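You operate a simulated robot arm through the tools that you are given. There is no shell and no other tool.

You are at the controls of a simulated robot arm. One attempt, no reset.

## Task
Bring the water panel on line: lamp on, both couplings joined, blue and violet valves open.
Fine: join each coupling before its valve opens; both gauges must climb to 2 bar.

The check looks at the end state, three seconds after you hand in, the way a careful person would. Anything else that was tipped, shoved, dropped, spilled or broken makes it a failure.

## Robot
A 7-joint arm with a fingered hand, fixed in place. Base frame: the origin is on the floor under the middle of its stand, x ahead of it, y to its left, z up. Units: mm, degrees, N and s.
It reaches about 1085 mm from its shoulder. Its first joint turns from -166.0 to 166.0 degrees. Payload 3.7 kg.
Tool frame: the origin (TCP) lies between the finger pads and is the grasp point; the fingertips stand 25 mm ahead of it; z points along the fingers, y is the line along which they close. The gripper opens to 88 mm; its body begins 29 mm behind the TCP. The gripper is a hand of 5 fingers: y runs from the thumb to the fingers, the wrist lies at [-13, -106, -174] in the tool frame, and closing takes about 1.5 s.
Orientation is that of the tool frame in the base frame, as a unit quaternion [x, y, z, w]. With the fingers straight down and the wrist toward the robot, the tool's x, y and z point along [0, 1, 0], [1, 0, 0] and [0, 0, -1] of the base frame.

## Interface
- The arm moves only by the tool drive_tool. Its argument "rows" is a list of rows, each an object of numbers (a shift or turn left out is 0, a gripper value left out holds the last): "x", "y", "z": the shift along the tool's x, y, z in units of 250 mm (1.0 is 250 mm); "wx", "wy", "wz": the turn, a rotation vector about the tool's x, y, z in units of 180 degrees (1.0 is 180 degrees). In form: [{"x": .., "y": .., "z": .., "wx": .., "wy": .., "wz": ..}, ...]. A call has 1 to 20 rows; each row is the pose to reach, as a shift and turn from the pose commanded when the call began, along the tool's axes at that moment. "hand" is the finger opening in mm, from 0 to 88, set as the call begins (left out, the last holds). A call with a number of a shift or a turn outside -1 to 1 is refused whole. Rows are played at 5 a second. More than 50 mm and 8.6 degrees between two rows, or a gripper value outside its range, and nothing of the call is played. Where a pose cannot be reached the arm comes as near as it can. A force on the tool above 40 N (or 10 N above the force at the start of the call, whichever is more), or a blocked arm, ends the call early, and 0.2 s more pass. Each finger travels about 108 mm/s and halts on what it meets, pressing with about 25 N; the grip force reading is that of the motor and also rises with nothing between the fingers. The clock runs only during rows and for 0.2 s after the last one: add rows that repeat a pose to give the fingers time. It gives the time, the measured TCP pose, the force on the tool (base axes), the opening and the grip force at its end, in the units of the frame above (readings bear some noise), with the torque about the TCP (base axes, N m) and any sound that the robot's microphone picked up.
- Cameras (640 x 400 px; columns grow to the right, rows downward): "scene" is fixed at [400.3, -498.8, 1430.5]; the picture's right is [0.74, -0.67, 0.00], its down [-0.37, -0.41, -0.83] and it looks along [0.56, 0.62, -0.55] (base axes); focal length 346 px, centre (320, 200). "wrist" rides on the gripper at [59, -79, -105] in the tool frame; the picture's right is [-0.73, 0.32, -0.61], its down [-0.62, -0.68, 0.38] and it looks along [-0.29, 0.66, 0.70] (tool axes); focal length 234 px, centre (320, 200). There is no depth. A picture from a camera that has moved, and an enlarged one, comes with that camera's place and axes in the base frame and with its lens.
- grab_frame(camera): a new picture of that camera. No time passes.
- set_fingers(index, middle, ring, little, thumb_bend, thumb_turn): sets how far each is bent, from 0 (flat) to 1 (curled in); at 0.3 the hand is open as for a grip, at 0.7 the pads meet at the TCP. One left out holds its place. A second passes; each finger stops where it meets its share of the squeeze, and holds until it gets a number again. A gripper value or a shape takes the hand back. It gives what a move gives, with no picture; readings hold the bend of each and the force on index, middle, ring, little, thumb and palm. thumb_turn goes from beside the hand (0) to across from the fingers (1), as for a grip.
- set_grasp(shape): the hand has 5 fingers and takes this shape, open, in about a second: jaw (thumb against the fingers, like two jaws); tri (thumb and two fingers); tip (a fingertip pinch); poke (one finger out to press); point (the index stretched); flat (the hand flat); cup (the hand cupped); fist (a fist). The gripper value then closes the fingers along that shape, each until it touches; the sizes above hold for jaw. It gives what a move gives, with no picture.
- close_up(camera, box): a new picture of the part [left, top, right, bottom] of that camera's present view, enlarged. No time passes.
- hand_in(): hands the job in; it is judged then, once.

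Nothing tells you positions but the pictures and the camera data. Unless the task says otherwise, let go and move clear before handing in.

The tools are called as a command line: name --argument value ..., lists and objects as JSON in quotes. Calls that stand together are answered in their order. drive_tool: Moves the arm, as the interface text tells. Its arguments: {"type":"object","properties":{"rows":{"type":"array","items":{"type":"object","properties":{"x":{"type":"number"},"y":{"type":"number"},"z":{"type":"number"},"wx":{"type":"number"},"wy":{"type":"number"},"wz":{"type":"number"}}}},"hand":{"type":"number"}},"required":["rows"]} The other tools are called the same way: set_grasp (shape) gives the hand a shape; set_fingers (index, middle, ring, little, thumb_bend, thumb_turn) moves the fingers one by one; grab_frame (camera) takes a picture; close_up (camera, box) takes an enlarged picture of a part of a camera's view; hand_in () hands the job in.

At the start:

```text
t: 0.0
tool_pos: [609.6, 141.3, 1166.0]
ee_rot: [0.707, 0.707, 0.0, 0.0]
force: [0.7, -0.4, -0.5]
moment: [-0.01, 0.01, -0.03]
width: 87.5
finger_force: 0.1
shape: jaw
bend: [0.3, 0.3, 0.3, 0.3, 0.3, 0.98]
finger forces: [0.0, 0.1, 0.0, 0.0, 0.1, 0.1]
```

scene: 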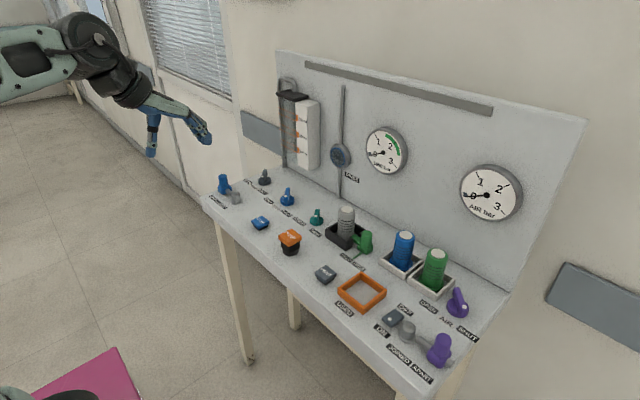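
wrist: 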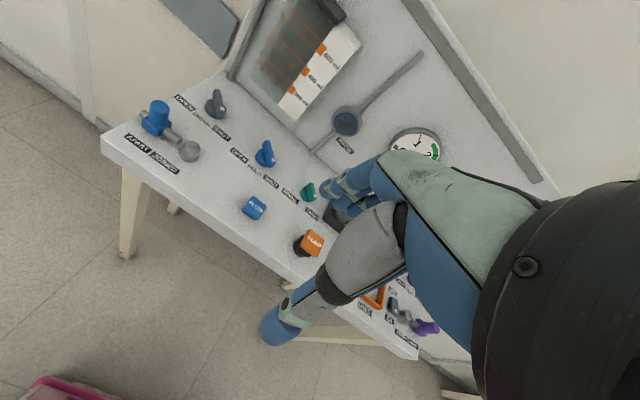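

The panel is a table with a backboard, carrying knobs, couplings, gauges and buttons. I'll enlarge several parts to read the labels before moving.

close_up --camera "scene" --box '[200, 150, 360, 250]'

close_up --camera "scene" --box '[340, 260, 500, 360]'

close_up --camera "scene" --box '[240, 200, 400, 300]'

close_up --camera "scene" --box '[270, 80, 430, 180]'

close_up --camera "wrist" --box '[100, 70, 340, 220]'

close_up --camera "wrist" --box '[220, 180, 460, 330]'

```text
4.00 times, centred on (280, 200) of scene
camera zoom: at [400.3, -498.8, 1430.5], right [0.74, -0.67, 0.0], down [-0.37, -0.41, -0.83], along [0.56, 0.62, -0.55], focal length 1382 px, centre (480, 200)
```

zoom: 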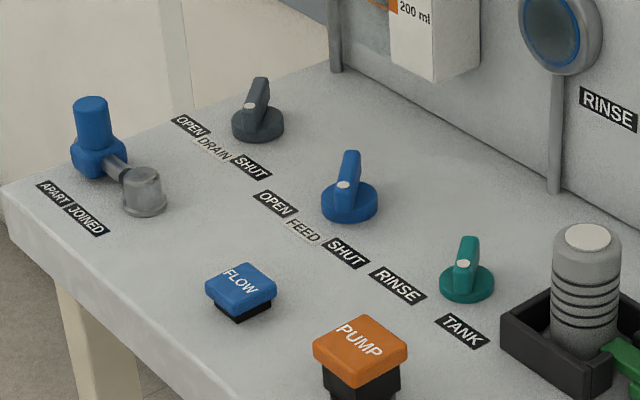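

```text
4.00 times, centred on (420, 310) of scene
camera zoom: at [400.3, -498.8, 1430.5], right [0.74, -0.67, 0.0], down [-0.37, -0.41, -0.83], along [0.56, 0.62, -0.55], focal length 1382 px, centre (-80, -240)
```

zoom: 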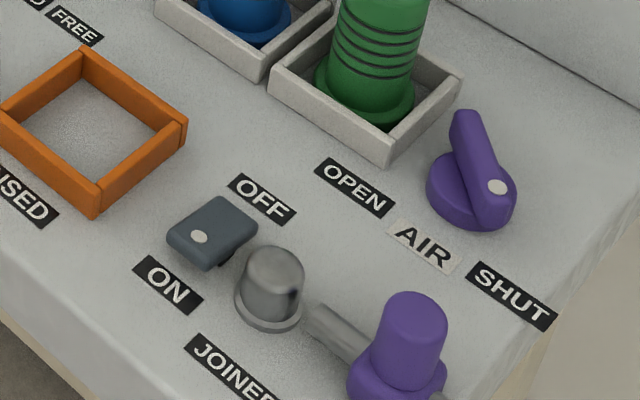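

```text
4.00 times, centred on (320, 250) of scene
camera zoom: at [400.3, -498.8, 1430.5], right [0.74, -0.67, 0.0], down [-0.37, -0.41, -0.83], along [0.56, 0.62, -0.55], focal length 1382 px, centre (320, 0)
```

zoom: 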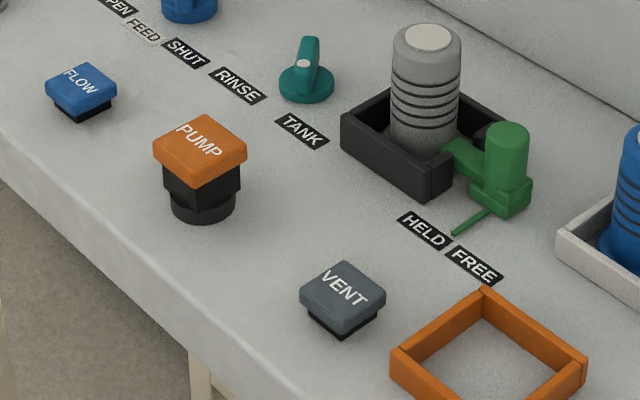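

```text
4.00 times, centred on (350, 130) of scene
camera zoom: at [400.3, -498.8, 1430.5], right [0.74, -0.67, 0.0], down [-0.37, -0.41, -0.83], along [0.56, 0.62, -0.55], focal length 1382 px, centre (200, 480)
```

zoom: 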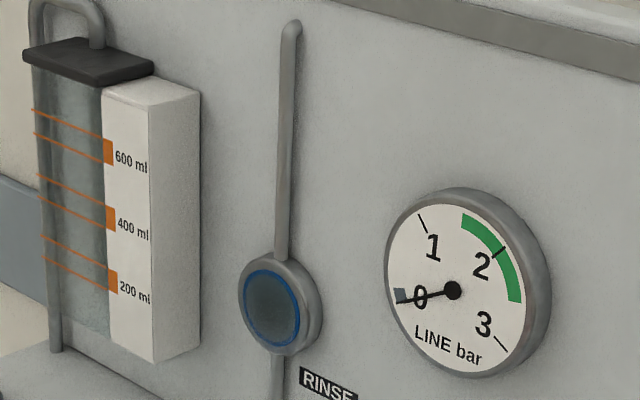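

```text
2.67 times, centred on (220, 145) of wrist
camera zoom: at [531.2, 198.9, 1271.0], right [0.32, -0.73, 0.61], down [-0.68, -0.62, -0.38], along [0.66, -0.29, -0.7], focal length 624 px, centre (587, 347)
```

zoom: 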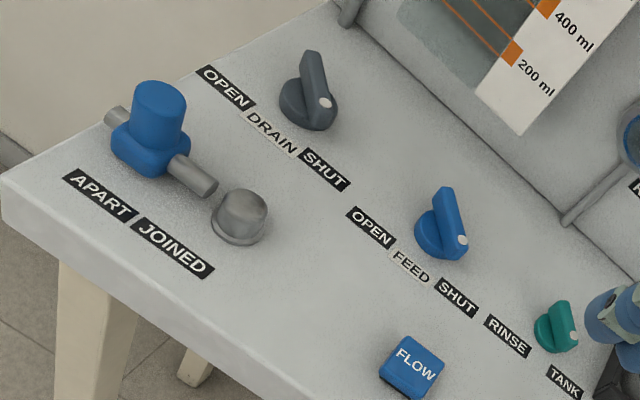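

```text
2.67 times, centred on (340, 255) of wrist
camera zoom: at [531.2, 198.9, 1271.0], right [0.32, -0.73, 0.61], down [-0.68, -0.62, -0.38], along [0.66, -0.29, -0.7], focal length 624 px, centre (267, 53)
```

zoom: 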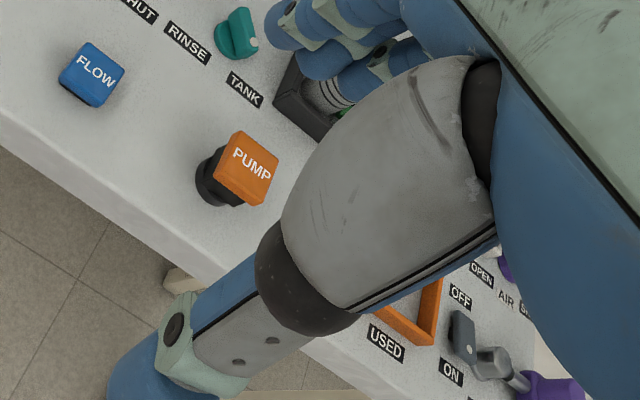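

I located the table top at about z=864 mm and the FLOW button near (776,153,880) by triangulating the two views. Next I'll zoom tighter on the switch, couplings and valves.

close_up --camera "scene" --box '[365, 280, 485, 355]'

close_up --camera "scene" --box '[365, 310, 485, 385]'

close_up --camera "scene" --box '[200, 155, 280, 205]'

close_up --camera "scene" --box '[255, 170, 335, 220]'

close_up --camera "wrist" --box '[320, 260, 480, 360]'

close_up --camera "wrist" --box '[120, 80, 220, 180]'

close_up --camera "scene" --box '[440, 140, 600, 240]'

```text
5.33 times, centred on (425, 318) of scene
camera zoom: at [400.3, -498.8, 1430.5], right [0.74, -0.67, 0.0], down [-0.37, -0.41, -0.83], along [0.56, 0.62, -0.55], focal length 1843 px, centre (-240, -427)
```

zoom: 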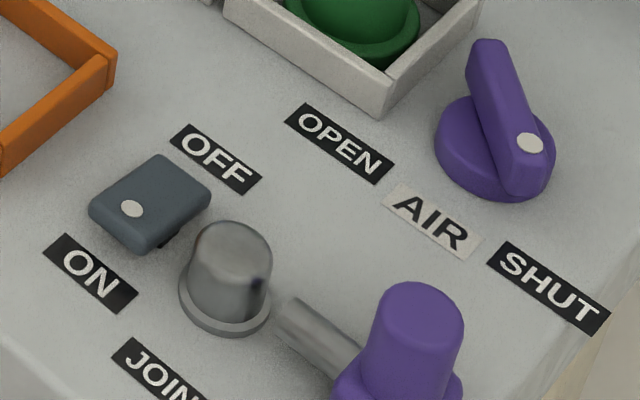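

```text
5.33 times, centred on (425, 348) of scene
camera zoom: at [400.3, -498.8, 1430.5], right [0.74, -0.67, 0.0], down [-0.37, -0.41, -0.83], along [0.56, 0.62, -0.55], focal length 1843 px, centre (-240, -587)
```

zoom: 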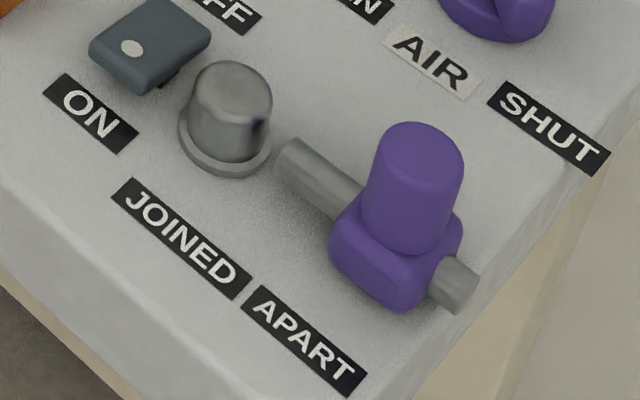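

```text
8.00 times, centred on (240, 180) of scene
camera zoom: at [400.3, -498.8, 1430.5], right [0.74, -0.67, 0.0], down [-0.37, -0.41, -0.83], along [0.56, 0.62, -0.55], focal length 2765 px, centre (960, 360)
```

zoom: 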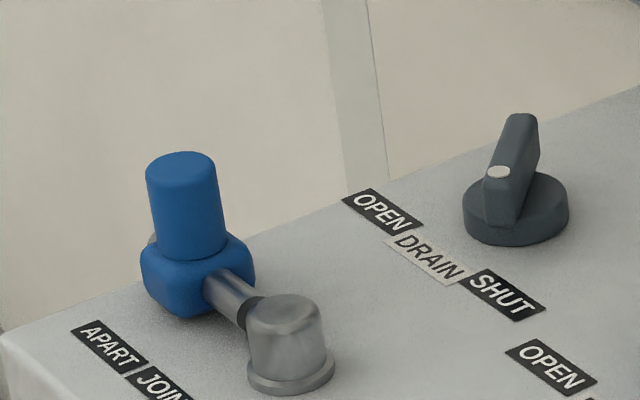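

```text
8.00 times, centred on (295, 195) of scene
camera zoom: at [400.3, -498.8, 1430.5], right [0.74, -0.67, 0.0], down [-0.37, -0.41, -0.83], along [0.56, 0.62, -0.55], focal length 2765 px, centre (520, 240)
```

zoom: 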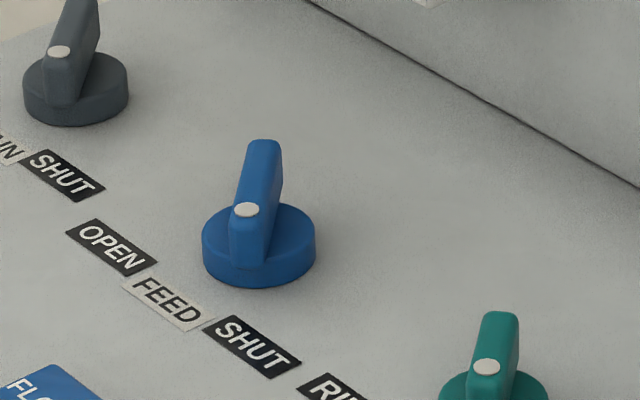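

```text
4.00 times, centred on (400, 310) of wrist
camera zoom: at [531.2, 198.9, 1271.0], right [0.32, -0.73, 0.61], down [-0.68, -0.62, -0.38], along [0.66, -0.29, -0.7], focal length 937 px, centre (0, -240)
```

zoom: 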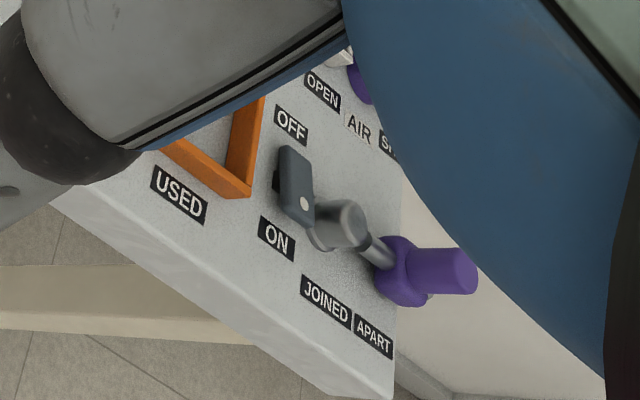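

```text
4.00 times, centred on (170, 130) of wrist
camera zoom: at [531.2, 198.9, 1271.0], right [0.32, -0.73, 0.61], down [-0.68, -0.62, -0.38], along [0.66, -0.29, -0.7], focal length 937 px, centre (920, 480)
```

zoom: 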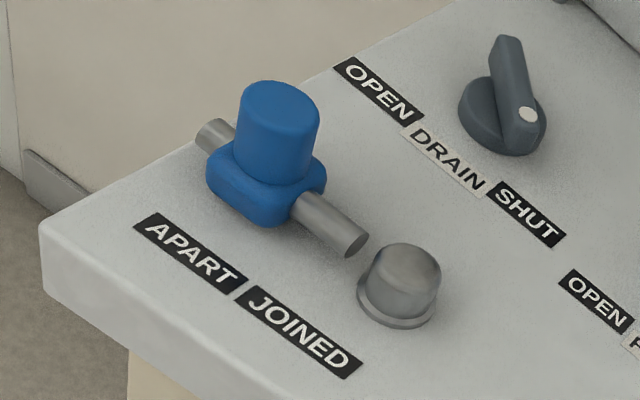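

```text
4.00 times, centred on (520, 190) of scene
camera zoom: at [400.3, -498.8, 1430.5], right [0.74, -0.67, 0.0], down [-0.37, -0.41, -0.83], along [0.56, 0.62, -0.55], focal length 1382 px, centre (-480, 240)
```

zoom: 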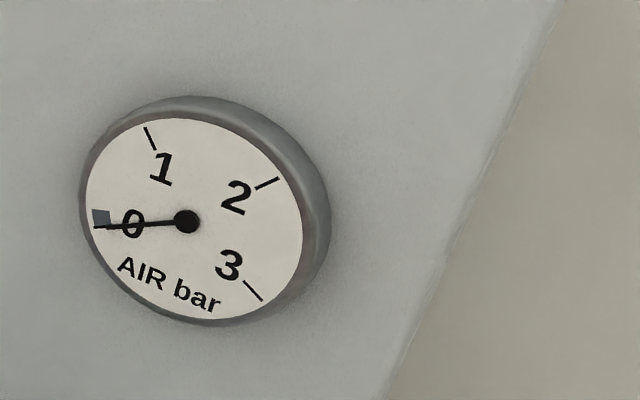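

The rocker's OFF end sits lower (z≈868) than the ON end (z≈879), so it is off and needs a press at the ON end near (785,-272). The blue and violet couplings slide towards their grey sockets. I'll try the poke shape here in free air and look at the finger.

set_grasp --shape "poke"

grab_frame --camera "wrist"

close_up --camera "scene" --box '[100, 60, 260, 160]'

```text
t: 0.9
tool_pos: [610.2, 139.7, 1164.4]
ee_rot: [0.707, 0.707, 0.0, -0.001]
force: [0.7, -0.1, -0.1]
moment: [0.03, 0.03, -0.02]
width: 0.0
finger_force: 0.1
shape: poke
bend: [0.7, 0.7, 0.99, 0.99, 1.0, 1.0]
finger forces: [0.1, 0.1, 0.0, 0.0, 0.0, 0.0]
```

```text
taken
camera wrist: at [531.2, 198.9, 1271.0], right [0.32, -0.73, 0.61], down [-0.68, -0.62, -0.38], along [0.66, -0.29, -0.7], focal length 234 px, centre (320, 200)
```

wrist: 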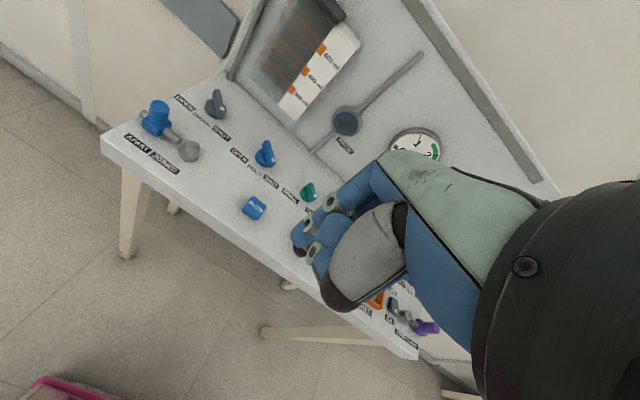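

```text
4.00 times, centred on (180, 110) of scene
camera zoom: at [400.3, -498.8, 1430.5], right [0.74, -0.67, 0.0], down [-0.37, -0.41, -0.83], along [0.56, 0.62, -0.55], focal length 1382 px, centre (880, 560)
```

zoom: 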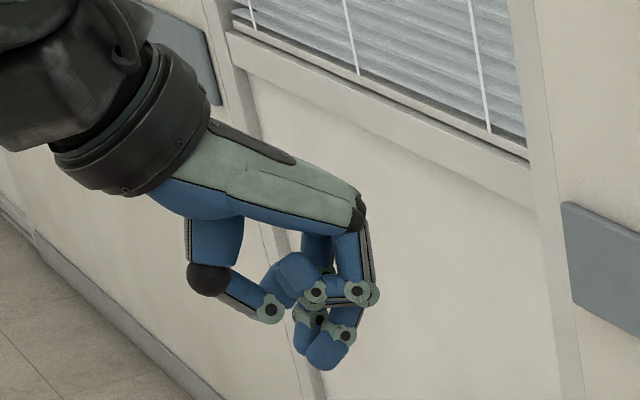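

In the poke shape two fingers, index and middle, are half bent. I'll curl the middle finger in so only the index is left, then look closely to locate its tip.

set_fingers --index 0.6 --middle 1 --ring 1 --little 1 --thumb_bend 1 --thumb_turn 1

close_up --camera "wrist" --box '[260, 150, 420, 310]'

close_up --camera "scene" --box '[130, 90, 226, 160]'

```text
t: 1.9
tool_pos: [608.7, 139.9, 1166.2]
ee_rot: [0.707, 0.707, 0.0, 0.0]
force: [0.5, -0.7, 0.0]
moment: [0.0, 0.0, -0.02]
width: 17.0
finger_force: 0.1
shape: fingers
bend: [0.39, 1.0, 1.0, 1.0, 1.0, 1.0]
finger forces: [0.1, 0.0, 0.0, 0.0, 0.1, 0.0]
```

```text
2.50 times, centred on (340, 230) of wrist
camera zoom: at [531.2, 198.9, 1271.0], right [0.32, -0.73, 0.61], down [-0.68, -0.62, -0.38], along [0.66, -0.29, -0.7], focal length 585 px, centre (270, 125)
```

zoom: 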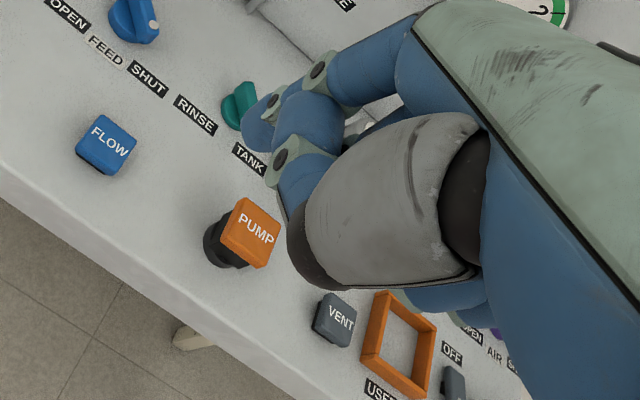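

```text
5.71 times, centred on (178, 125) of scene
camera zoom: at [400.3, -498.8, 1430.5], right [0.74, -0.67, 0.0], down [-0.37, -0.41, -0.83], along [0.56, 0.62, -0.55], focal length 1975 px, centre (1131, 629)
```

zoom: 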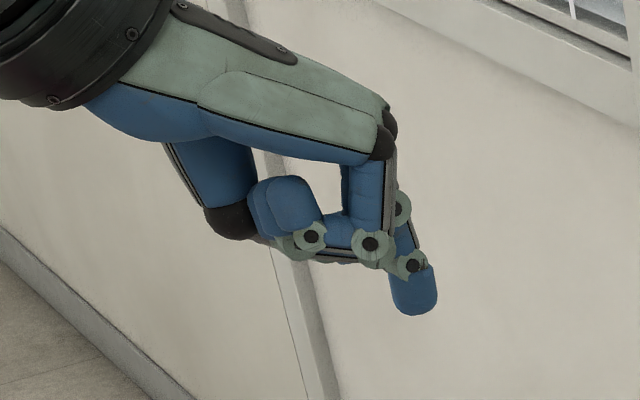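

The index now reads 0.39 although I asked for 0.6. I'll command it again and see how it settles.

set_fingers --index 0.65

close_up --camera "scene" --box '[130, 90, 226, 160]'

close_up --camera "wrist" --box '[260, 150, 420, 310]'

```text
t: 2.9
tool_pos: [609.1, 140.9, 1165.6]
ee_rot: [0.707, 0.707, -0.001, 0.0]
force: [-0.8, 0.4, 0.1]
moment: [0.03, 0.01, 0.01]
width: 16.0
finger_force: 0.0
shape: fingers
bend: [0.38, 1.0, 1.0, 1.0, 0.99, 1.0]
finger forces: [0.1, 0.1, 0.1, 0.1, 0.0, 0.0]
```

```text
5.71 times, centred on (178, 125) of scene
camera zoom: at [400.3, -498.8, 1430.5], right [0.74, -0.67, 0.0], down [-0.37, -0.41, -0.83], along [0.56, 0.62, -0.55], focal length 1975 px, centre (1131, 629)
```

zoom: 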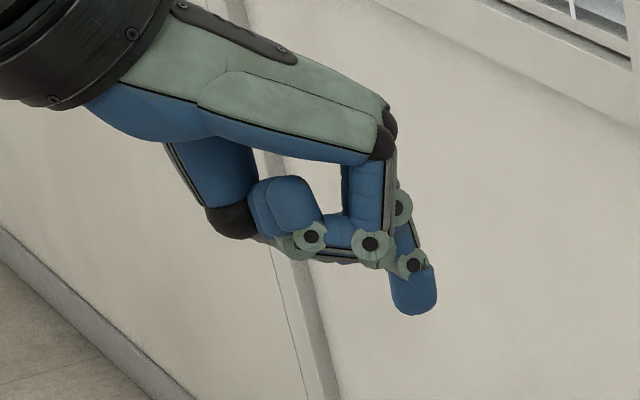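

```text
2.50 times, centred on (340, 230) of wrist
camera zoom: at [531.2, 198.9, 1271.0], right [0.32, -0.73, 0.61], down [-0.68, -0.62, -0.38], along [0.66, -0.29, -0.7], focal length 585 px, centre (270, 125)
```

zoom: 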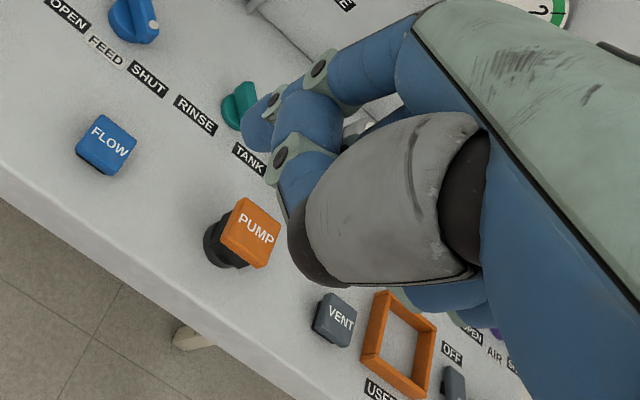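

The index tip sits about (8, 37, 28) mm from the TCP in the tool frame, with the curled fingers roughly 38 mm higher, so one finger can push everything. I'm heading for the lamp rocker first and will turn the hand 30° so the curled fingers stay clear of the grey dome.

drive_tool --rows '[{"x": -0.138, "y": 0.051, "z": 0.066}, {"x": -0.275, "y": 0.103, "z": 0.133}, {"x": -0.413, "y": 0.154, "z": 0.199}, {"x": -0.551, "y": 0.206, "z": 0.265}, {"x": -0.689, "y": 0.257, "z": 0.331}, {"x": -0.826, "y": 0.309, "z": 0.398}, {"x": -0.964, "y": 0.36, "z": 0.464}]'

```text
t: 4.5
tool_pos: [696.3, -101.8, 1050.6]
ee_rot: [0.707, 0.707, 0.0, 0.0]
force: [0.5, 0.2, 0.4]
moment: [-0.01, 0.02, 0.0]
width: 15.9
finger_force: 0.1
shape: fingers
bend: [0.38, 1.0, 1.0, 1.0, 0.99, 1.0]
finger forces: [0.1, 0.0, 0.0, 0.0, 0.0, 0.1]
```

Now on the approach at (696,-102,1051), tracking is good. Next I move above the rocker's ON end with the 30° turn.

drive_tool --rows '[{"x": -0.128, "y": 0.04, "z": 0.07, "wz": 0.033}, {"x": -0.256, "y": 0.08, "z": 0.14, "wz": 0.067}, {"x": -0.385, "y": 0.12, "z": 0.21, "wz": 0.1}, {"x": -0.513, "y": 0.16, "z": 0.28, "wz": 0.133}, {"x": -0.641, "y": 0.198, "z": 0.36, "wz": 0.1667}, {"x": -0.641, "y": 0.198, "z": 0.42, "wz": 0.1667}, {"x": -0.641, "y": 0.198, "z": 0.42, "wz": 0.1667}]'

close_up --camera "scene" --box '[320, 250, 480, 350]'

grab_frame --camera "wrist"

grab_frame --camera "scene"

```text
t: 6.1
tool_pos: [747.1, -260.7, 942.4]
ee_rot: [0.867, 0.499, 0.0, 0.0]
force: [-0.8, 0.4, -0.5]
moment: [0.05, -0.01, 0.0]
width: 15.9
finger_force: 0.0
shape: fingers
bend: [0.38, 1.0, 1.0, 1.0, 0.99, 1.0]
finger forces: [0.0, 0.0, 0.0, 0.0, 0.1, 0.1]
```

```text
4.00 times, centred on (400, 300) of scene
camera zoom: at [400.3, -498.8, 1430.5], right [0.74, -0.67, 0.0], down [-0.37, -0.41, -0.83], along [0.56, 0.62, -0.55], focal length 1382 px, centre (0, -200)
```

zoom: 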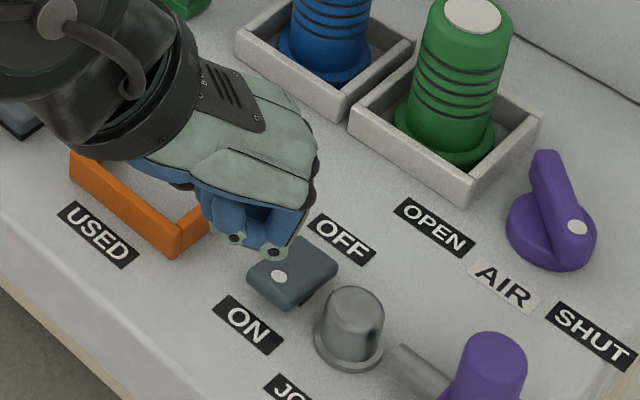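

```text
taken
camera wrist: at [708.8, -170.2, 1047.4], right [-0.08, -0.79, 0.61], down [-0.9, -0.2, -0.38], along [0.42, -0.58, -0.7], focal length 234 px, centre (320, 200)
```

wrist: 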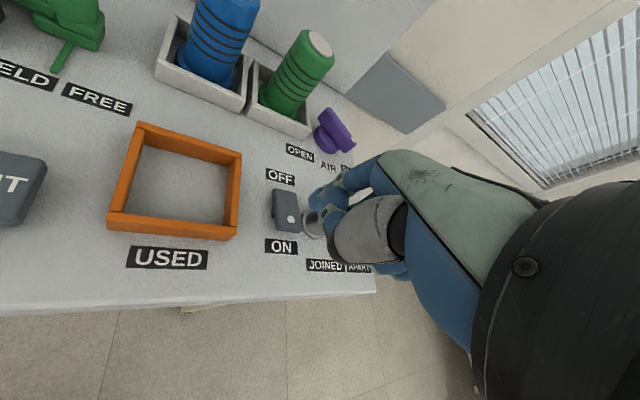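

```text
taken
```

scene: 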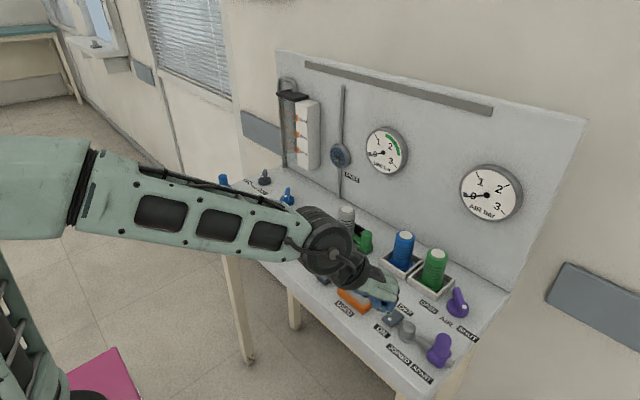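

The index tip is over the rocker's dot, at about (783,-272,914) against the dot at (783,-272,879). Now I'm pressing down gently.

drive_tool --rows '[{"z": 0.04}, {"z": 0.08}, {"z": 0.11}, {"z": 0.13}, {"z": 0.145}, {"z": 0.16}, {"z": 0.17}, {"z": 0.176}]'

close_up --camera "wrist" --box '[240, 150, 400, 250]'

close_up --camera "scene" --box '[320, 250, 480, 350]'

```text
t: 7.9
tool_pos: [749.6, -260.1, 900.6]
ee_rot: [0.866, 0.5, 0.001, 0.0]
force: [-0.7, 0.1, 3.8]
moment: [-0.01, -0.14, -0.02]
width: 15.3
finger_force: 2.1
shape: fingers
bend: [0.38, 1.0, 1.0, 1.0, 0.98, 1.0]
finger forces: [3.7, 0.0, 0.1, 0.0, 0.0, 0.1]
```

```text
4.00 times, centred on (320, 200) of wrist
camera zoom: at [711.1, -171.0, 1005.9], right [-0.08, -0.79, 0.61], down [-0.9, -0.2, -0.38], along [0.42, -0.58, -0.7], focal length 937 px, centre (320, 200)
```

zoom: 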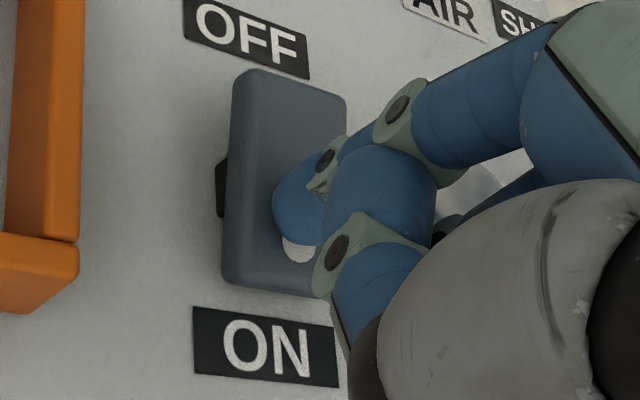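

```text
4.00 times, centred on (400, 300) of scene
camera zoom: at [400.3, -498.8, 1430.5], right [0.74, -0.67, 0.0], down [-0.37, -0.41, -0.83], along [0.56, 0.62, -0.55], focal length 1382 px, centre (0, -200)
```

zoom: 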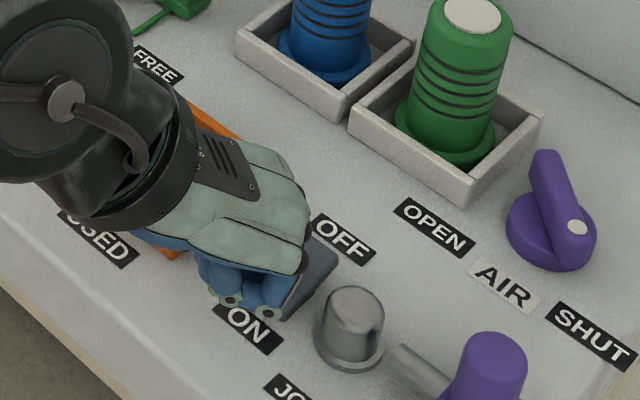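

The finger touches the paddle (3.8 N) slightly toward the pivot from the dot. I'll lift, shift 8 mm toward the ON edge and press deeper.

drive_tool --rows '[{"z": -0.03}, {"x": -0.016, "y": -0.028, "z": -0.03}, {"x": -0.016, "y": -0.028, "z": -0.01}, {"x": -0.016, "y": -0.028, "z": 0.0}, {"x": -0.016, "y": -0.028, "z": 0.01}, {"x": -0.016, "y": -0.028, "z": 0.02}, {"x": -0.016, "y": -0.028, "z": 0.03}, {"x": -0.016, "y": -0.028, "z": 0.036}]'

close_up --camera "wrist" --box '[240, 150, 400, 250]'

grab_frame --camera "scene"

```text
t: 9.5
tool_pos: [743.3, -262.5, 898.5]
ee_rot: [0.866, 0.5, 0.004, 0.004]
force: [-4.2, 1.2, 13.5]
moment: [-0.12, -0.42, 0.04]
width: 14.6
finger_force: 6.7
shape: fingers
bend: [0.39, 1.0, 1.0, 1.0, 0.98, 1.0]
finger forces: [13.9, 0.0, 0.0, 0.1, 0.0, 0.1]
stopped in row 7: the force on the tool passed its limit at 44 N (the readings are from after the stop); the commanded pose is now the measured one
```

```text
4.00 times, centred on (320, 200) of wrist
camera zoom: at [703.0, -171.8, 1003.2], right [-0.09, -0.79, 0.61], down [-0.9, -0.2, -0.39], along [0.43, -0.58, -0.69], focal length 937 px, centre (320, 200)
```

zoom: 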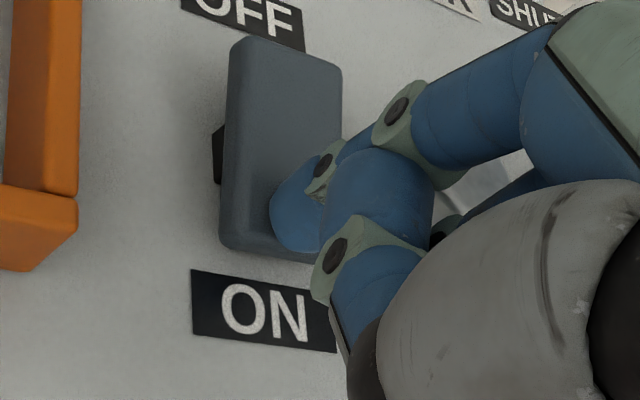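

```text
taken
```

scene: 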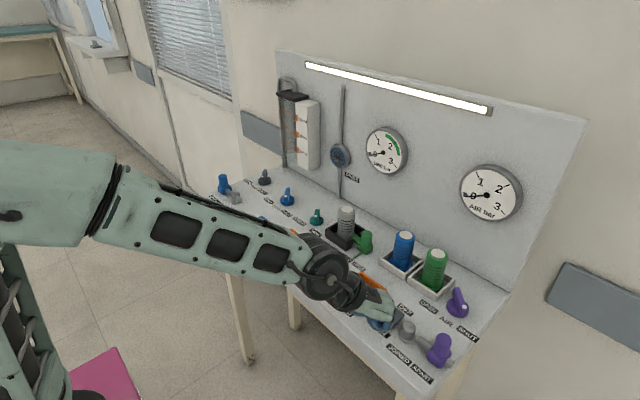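

The strip lamp is lit, so the rocker is on. Next I lift away, turn the hand straight again and go to the outer (-y) side of the violet coupling handle at about (789,-375).

drive_tool --rows '[{"z": -0.1}, {"z": -0.2}, {"z": -0.304}, {"x": -0.1, "y": 0.066, "z": -0.304, "wz": -0.033}, {"x": -0.2, "y": 0.132, "z": -0.304, "wz": -0.067}, {"x": -0.3, "y": 0.197, "z": -0.304, "wz": -0.1}, {"x": -0.4, "y": 0.263, "z": -0.304, "wz": -0.133}, {"x": -0.5, "y": 0.329, "z": -0.304, "wz": -0.1667}, {"x": -0.5, "y": 0.329, "z": -0.304, "wz": -0.1667}]'

grab_frame --camera "wrist"

close_up --camera "scene" --box '[340, 270, 500, 370]'

```text
t: 11.5
tool_pos: [748.1, -410.1, 975.4]
ee_rot: [0.707, 0.707, 0.004, 0.005]
force: [0.0, 0.6, 0.2]
moment: [0.0, 0.01, 0.02]
width: 15.0
finger_force: 0.0
shape: fingers
bend: [0.39, 1.0, 1.0, 1.0, 0.98, 1.0]
finger forces: [0.0, 0.0, 0.1, 0.0, 0.0, 0.0]
```

```text
taken
camera wrist: at [668.4, -351.0, 1080.6], right [0.32, -0.72, 0.61], down [-0.68, -0.62, -0.39], along [0.66, -0.29, -0.69], focal length 234 px, centre (320, 200)
```

wrist: 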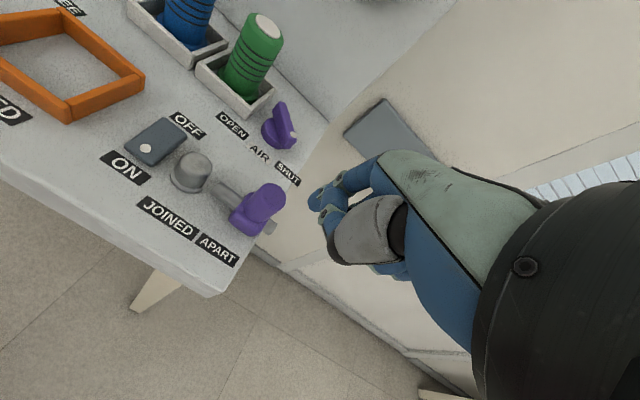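

```text
4.00 times, centred on (420, 320) of scene
camera zoom: at [400.3, -498.8, 1430.5], right [0.74, -0.67, 0.0], down [-0.37, -0.41, -0.83], along [0.56, 0.62, -0.55], focal length 1382 px, centre (-80, -280)
```

zoom: 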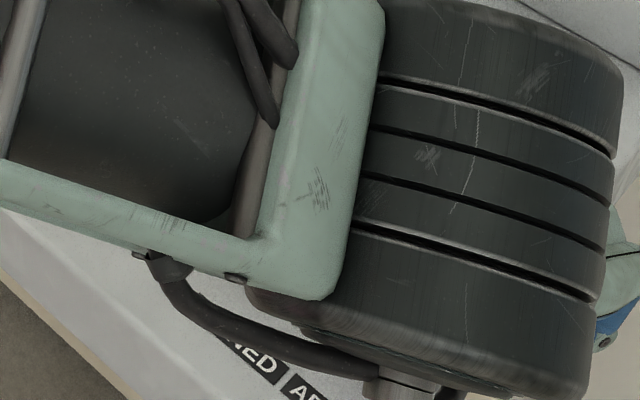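

The hand now hangs just outside the violet handle and the scene camera is blocked by the arm, so I'll use a wrist close-up to measure the handle and fingertip.

close_up --camera "wrist" --box '[200, 150, 360, 250]'

```text
4.00 times, centred on (280, 200) of wrist
camera zoom: at [668.4, -351.0, 1080.6], right [0.32, -0.72, 0.61], down [-0.68, -0.62, -0.39], along [0.66, -0.29, -0.69], focal length 937 px, centre (480, 200)
```

zoom: 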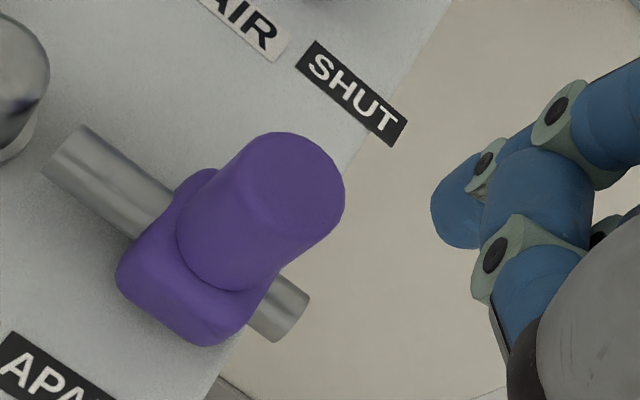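

The violet handle is at about (788,-378) with its outer edge near y=-390, and the fingertip is at about (784,-401,955). I'll shift 8 mm further out and then lower the tip to about z=900 beside the handle.

drive_tool --rows '[{"x": -0.032, "y": 0.016}, {"x": -0.032, "y": 0.016, "z": 0.07}, {"x": -0.032, "y": 0.016, "z": 0.14}, {"x": -0.032, "y": 0.016, "z": 0.19}, {"x": -0.032, "y": 0.016, "z": 0.19}]'

close_up --camera "wrist" --box '[160, 125, 360, 250]'

```text
t: 12.7
tool_pos: [753.0, -418.5, 927.0]
ee_rot: [0.707, 0.707, 0.003, 0.004]
force: [0.3, 0.4, -0.4]
moment: [-0.01, -0.02, -0.01]
width: 15.2
finger_force: 0.0
shape: fingers
bend: [0.39, 1.0, 1.0, 1.0, 0.98, 1.0]
finger forces: [0.0, 0.0, 0.0, 0.0, 0.1, 0.0]
```

```text
3.20 times, centred on (260, 188) of wrist
camera zoom: at [675.0, -359.2, 1031.2], right [0.32, -0.72, 0.61], down [-0.68, -0.62, -0.39], along [0.66, -0.29, -0.69], focal length 749 px, centre (512, 240)
```

zoom: 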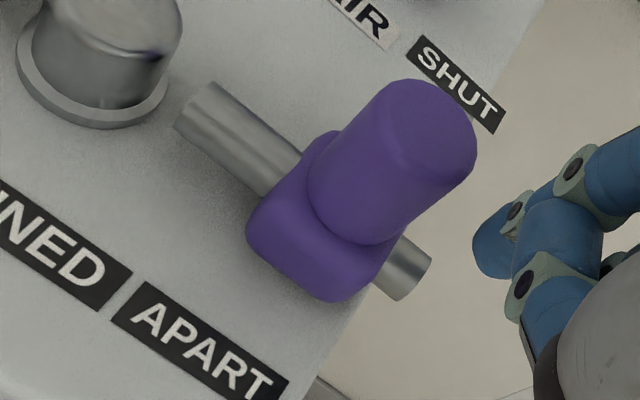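

The fingertip is beside the handle at about (790,-410,899). I'm pushing toward +y in small steps and watching the force.

drive_tool --rows '[{"x": 0.03}, {"x": 0.045}, {"x": 0.06}, {"x": 0.075}, {"x": 0.09}, {"x": 0.105}, {"x": 0.12}, {"x": 0.135}, {"x": 0.15}]'

close_up --camera "wrist" --box '[160, 125, 360, 250]'

```text
t: 14.7
tool_pos: [755.1, -382.1, 924.2]
ee_rot: [0.708, 0.706, 0.002, 0.004]
force: [0.7, 0.0, 0.2]
moment: [0.03, -0.02, -0.03]
width: 14.8
finger_force: 0.1
shape: fingers
bend: [0.39, 1.0, 1.0, 1.0, 0.98, 1.0]
finger forces: [0.0, 0.0, 0.1, 0.0, 0.0, 0.0]
```

```text
3.20 times, centred on (260, 188) of wrist
camera zoom: at [675.4, -322.9, 1029.5], right [0.32, -0.72, 0.61], down [-0.68, -0.62, -0.39], along [0.66, -0.29, -0.69], focal length 749 px, centre (512, 240)
```

zoom: 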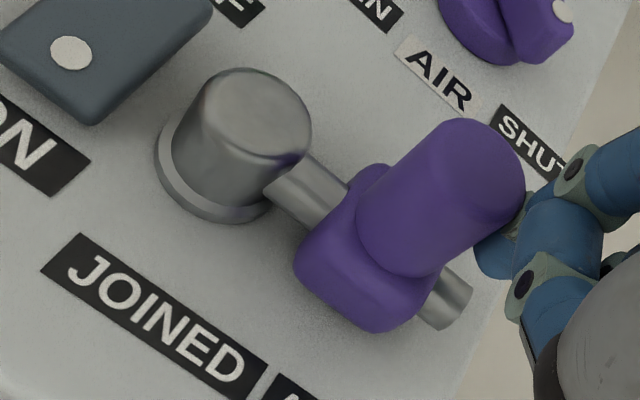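

The coupling has slid about 25 mm and its tube now touches the socket. I'll keep pushing in small steps until it meets a firm stop.

drive_tool --rows '[{"x": 0.012}, {"x": 0.024}, {"x": 0.036}, {"x": 0.048}, {"x": 0.06}, {"x": 0.072}, {"x": 0.084}, {"x": 0.096}]'

close_up --camera "wrist" --box '[160, 125, 360, 250]'

```text
t: 16.5
tool_pos: [753.7, -360.1, 926.4]
ee_rot: [0.709, 0.705, 0.003, 0.004]
force: [-0.1, -21.7, -1.0]
moment: [-0.14, 0.04, -0.75]
width: 14.7
finger_force: 15.3
shape: fingers
bend: [0.39, 1.0, 1.0, 1.0, 0.97, 1.0]
finger forces: [30.6, 0.0, 0.1, 0.1, 0.0, 0.0]
```

```text
3.20 times, centred on (260, 188) of wrist
camera zoom: at [675.1, -301.0, 1030.8], right [0.31, -0.73, 0.61], down [-0.68, -0.62, -0.39], along [0.66, -0.29, -0.69], focal length 749 px, centre (512, 240)
```

zoom: 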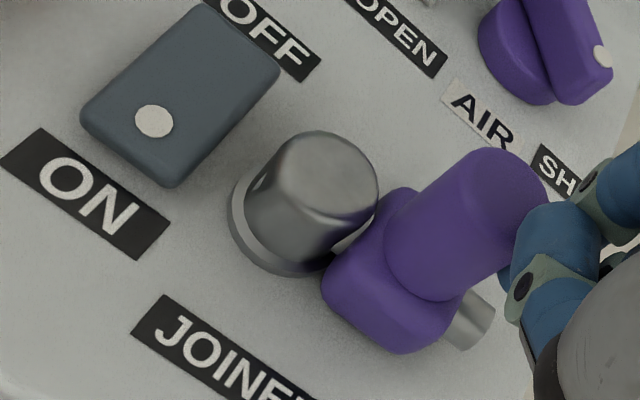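

The coupling met a firm stop (about 22 N) with the violet block against its socket, so it is joined. I'll back off, lift, and move above the far-right side of the violet AIR knob, which I place at about (912,-343).

drive_tool --rows '[{"x": -0.056}, {"x": -0.06, "z": -0.09}, {"x": -0.07, "z": -0.18}, {"x": -0.076, "y": 0.125, "z": -0.19}, {"x": -0.076, "y": 0.25, "z": -0.19}, {"x": -0.076, "y": 0.375, "z": -0.19}, {"x": -0.076, "y": 0.498, "z": -0.19}, {"x": -0.076, "y": 0.498, "z": -0.19}]'

grab_frame --camera "wrist"

grab_frame --camera "scene"

```text
t: 18.3
tool_pos: [880.1, -377.1, 970.8]
ee_rot: [0.708, 0.706, 0.002, 0.003]
force: [0.2, -0.7, 0.0]
moment: [0.01, 0.0, -0.01]
width: 13.8
finger_force: 0.3
shape: fingers
bend: [0.4, 1.0, 1.0, 1.0, 0.97, 1.0]
finger forces: [0.1, 0.0, 0.1, 0.1, 0.0, 0.0]
```

```text
taken
camera wrist: at [800.7, -318.3, 1075.6], right [0.32, -0.73, 0.61], down [-0.68, -0.62, -0.39], along [0.66, -0.29, -0.69], focal length 234 px, centre (320, 200)
```

wrist: 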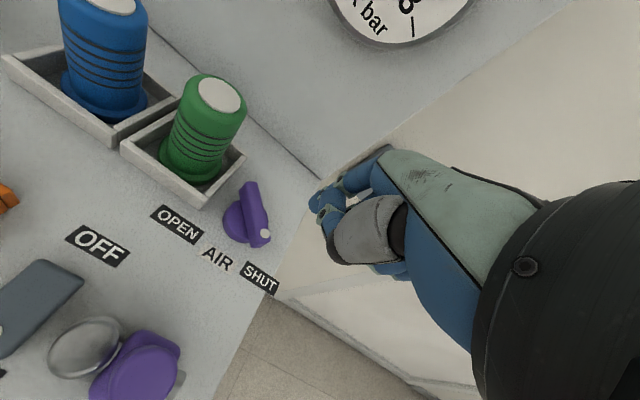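

```text
taken
```

scene: 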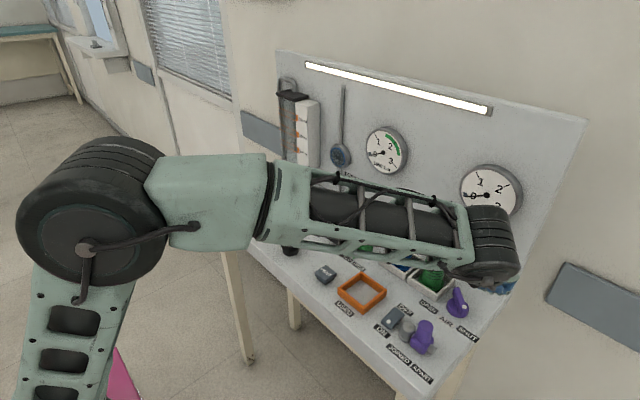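

The lamp is still lit and the violet coupling looks joined. A wrist close-up will give me a more precise fix on the AIR knob's bar.

close_up --camera "wrist" --box '[200, 160, 360, 260]'

close_up --camera "scene" --box '[360, 280, 500, 370]'

```text
4.00 times, centred on (280, 210) of wrist
camera zoom: at [800.7, -318.3, 1075.6], right [0.32, -0.73, 0.61], down [-0.68, -0.62, -0.39], along [0.66, -0.29, -0.69], focal length 937 px, centre (480, 160)
```

zoom: 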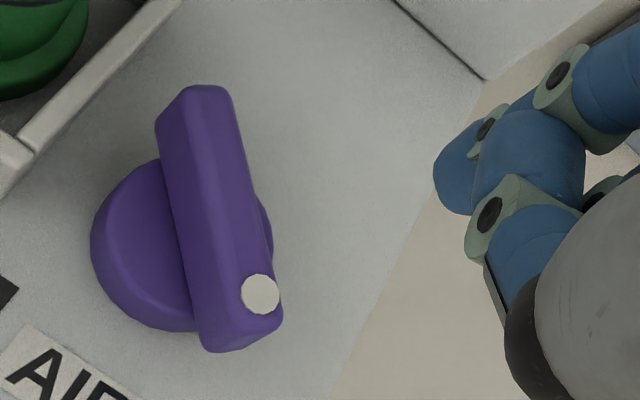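

```text
4.44 times, centred on (430, 325) of scene
camera zoom: at [400.3, -498.8, 1430.5], right [0.74, -0.67, 0.0], down [-0.37, -0.41, -0.83], along [0.56, 0.62, -0.55], focal length 1536 px, centre (-169, -356)
```

zoom: 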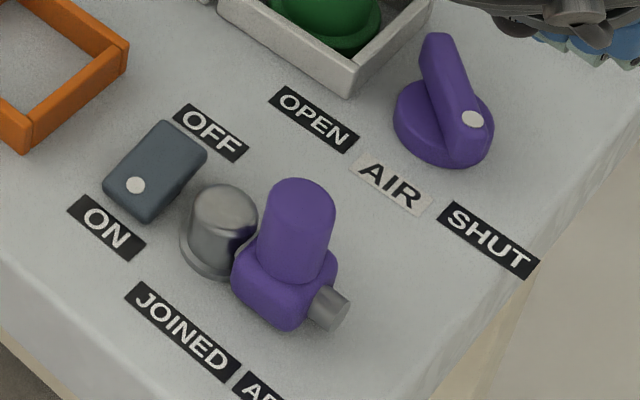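

The AIR knob centre is at about (911.5,-343.5), its bar runs at 45° with the top at z≈900, and the coupling sits flush in its socket. I'm lowering the fingertip beside the dot end of the bar, on the right-hand far side.

drive_tool --rows '[{"z": 0.08}, {"z": 0.16}, {"z": 0.21}, {"z": 0.228}, {"z": 0.228}]'

close_up --camera "wrist" --box '[200, 140, 360, 240]'

```text
t: 19.5
tool_pos: [880.3, -379.1, 917.4]
ee_rot: [0.708, 0.706, 0.003, 0.004]
force: [-0.6, 0.0, 0.1]
moment: [-0.03, 0.01, -0.02]
width: 13.8
finger_force: 0.1
shape: fingers
bend: [0.4, 1.0, 1.0, 1.0, 0.97, 1.0]
finger forces: [0.0, 0.0, 0.1, 0.1, 0.0, 0.0]
```

```text
4.00 times, centred on (280, 190) of wrist
camera zoom: at [799.7, -319.4, 1022.1], right [0.32, -0.73, 0.61], down [-0.68, -0.62, -0.39], along [0.66, -0.29, -0.69], focal length 937 px, centre (480, 240)
```

zoom: 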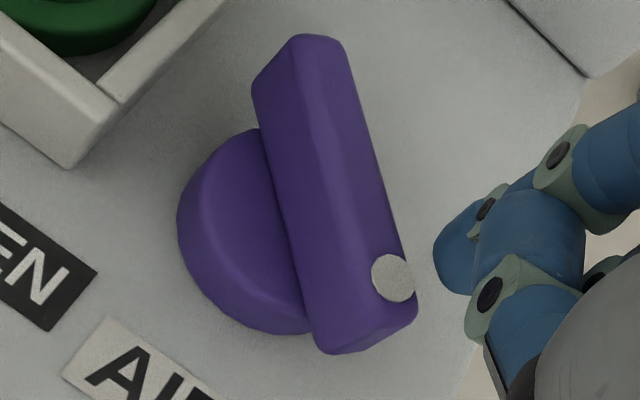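

The fingertip is level with the knob and just right of the dot end. I'll sweep it along an arc that carries the dot end clockwise from SHUT towards OPEN.

drive_tool --rows '[{"z": 0.014}, {"x": 0.01, "y": -0.032, "z": 0.014}, {"x": 0.013, "y": -0.044, "z": 0.014}, {"x": 0.0156, "y": -0.055, "z": 0.014}, {"x": 0.021, "y": -0.066, "z": 0.014}, {"x": 0.027, "y": -0.076, "z": 0.014}, {"x": 0.035, "y": -0.086, "z": 0.014}, {"x": 0.044, "y": -0.094, "z": 0.014}, {"x": 0.054, "y": -0.1, "z": 0.014}, {"x": 0.065, "y": -0.106, "z": 0.014}]'

close_up --camera "wrist" --box '[200, 140, 360, 240]'

```text
t: 21.7
tool_pos: [852.3, -361.4, 913.3]
ee_rot: [0.707, 0.707, 0.002, 0.004]
force: [0.2, 0.6, 1.2]
moment: [0.01, -0.02, -0.04]
width: 14.5
finger_force: 0.6
shape: fingers
bend: [0.4, 1.0, 1.0, 1.0, 0.97, 1.0]
finger forces: [0.0, 0.0, 0.1, 0.1, 0.0, 0.0]
```

```text
4.00 times, centred on (280, 190) of wrist
camera zoom: at [773.7, -302.2, 1017.2], right [0.32, -0.73, 0.61], down [-0.68, -0.62, -0.39], along [0.66, -0.29, -0.69], focal length 937 px, centre (480, 240)
```

zoom: 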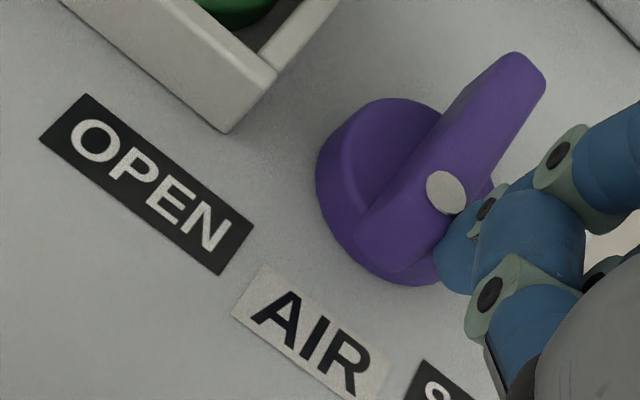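

The bar has turned from 225° to about 175° and follows the finger easily. I'll continue the arc toward OPEN.

drive_tool --rows '[{"x": 0.012, "y": -0.004}, {"x": 0.023, "y": -0.007}, {"x": 0.035, "y": -0.008}, {"x": 0.047, "y": -0.007}, {"x": 0.058, "y": -0.005}, {"x": 0.07, "y": -0.002}]'

close_up --camera "wrist" --box '[200, 140, 360, 240]'

grab_frame --camera "scene"

```text
t: 23.1
tool_pos: [853.4, -342.7, 912.4]
ee_rot: [0.708, 0.706, 0.003, 0.004]
force: [0.1, 0.1, -0.7]
moment: [-0.02, 0.01, -0.01]
width: 14.1
finger_force: 0.0
shape: fingers
bend: [0.4, 1.0, 1.0, 1.0, 0.97, 1.0]
finger forces: [0.0, 0.0, 0.0, 0.0, 0.1, 0.0]
```

```text
4.00 times, centred on (280, 190) of wrist
camera zoom: at [773.2, -284.2, 1017.6], right [0.32, -0.73, 0.61], down [-0.68, -0.62, -0.39], along [0.66, -0.29, -0.69], focal length 937 px, centre (480, 240)
```

zoom: 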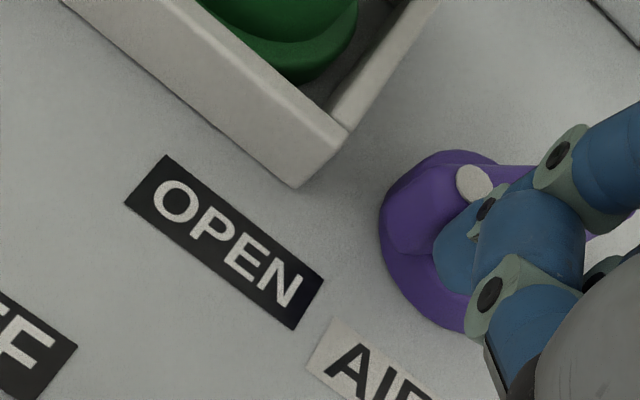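

```text
taken
```

scene: 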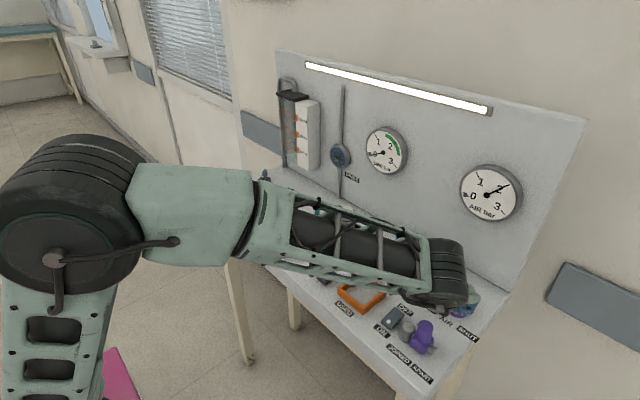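

The AIR gauge has risen to about 2 and the dot end is at 135°, pointing at OPEN. I'll nudge 3 mm further to be sure it is on its stop.

drive_tool --rows '[{"x": 0.004, "y": 0.004}, {"x": 0.008, "y": 0.008}, {"x": 0.011, "y": 0.011}]'

close_up --camera "wrist" --box '[200, 140, 360, 240]'

close_up --camera "scene" --box '[440, 140, 600, 240]'

```text
t: 23.9
tool_pos: [854.2, -341.0, 913.9]
ee_rot: [0.707, 0.707, 0.002, 0.004]
force: [-2.1, -3.7, 0.0]
moment: [-0.06, 0.09, -0.1]
width: 13.1
finger_force: 2.4
shape: fingers
bend: [0.41, 1.0, 1.0, 1.0, 0.97, 1.0]
finger forces: [4.3, 0.1, 0.1, 0.1, 0.1, 0.1]
```

```text
4.00 times, centred on (280, 190) of wrist
camera zoom: at [775.5, -282.1, 1018.1], right [0.32, -0.73, 0.61], down [-0.68, -0.62, -0.39], along [0.66, -0.29, -0.69], focal length 937 px, centre (480, 240)
```

zoom: 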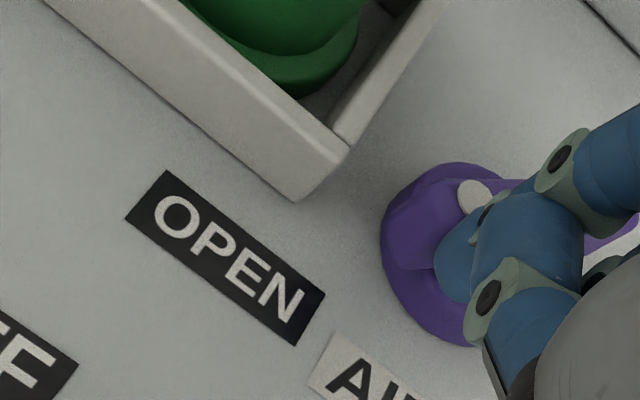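

```text
4.00 times, centred on (520, 190) of scene
camera zoom: at [400.3, -498.8, 1430.5], right [0.74, -0.67, 0.0], down [-0.37, -0.41, -0.83], along [0.56, 0.62, -0.55], focal length 1382 px, centre (-480, 240)
```

zoom: 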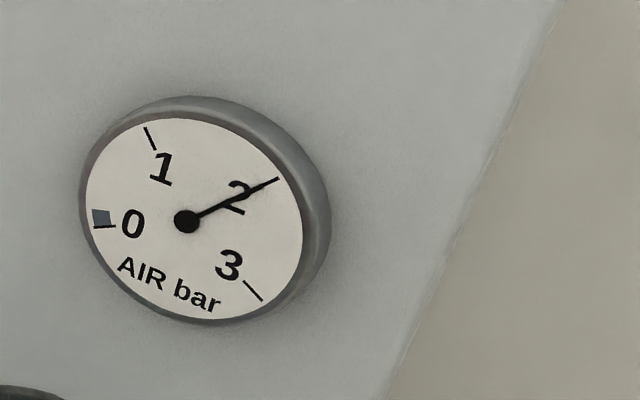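

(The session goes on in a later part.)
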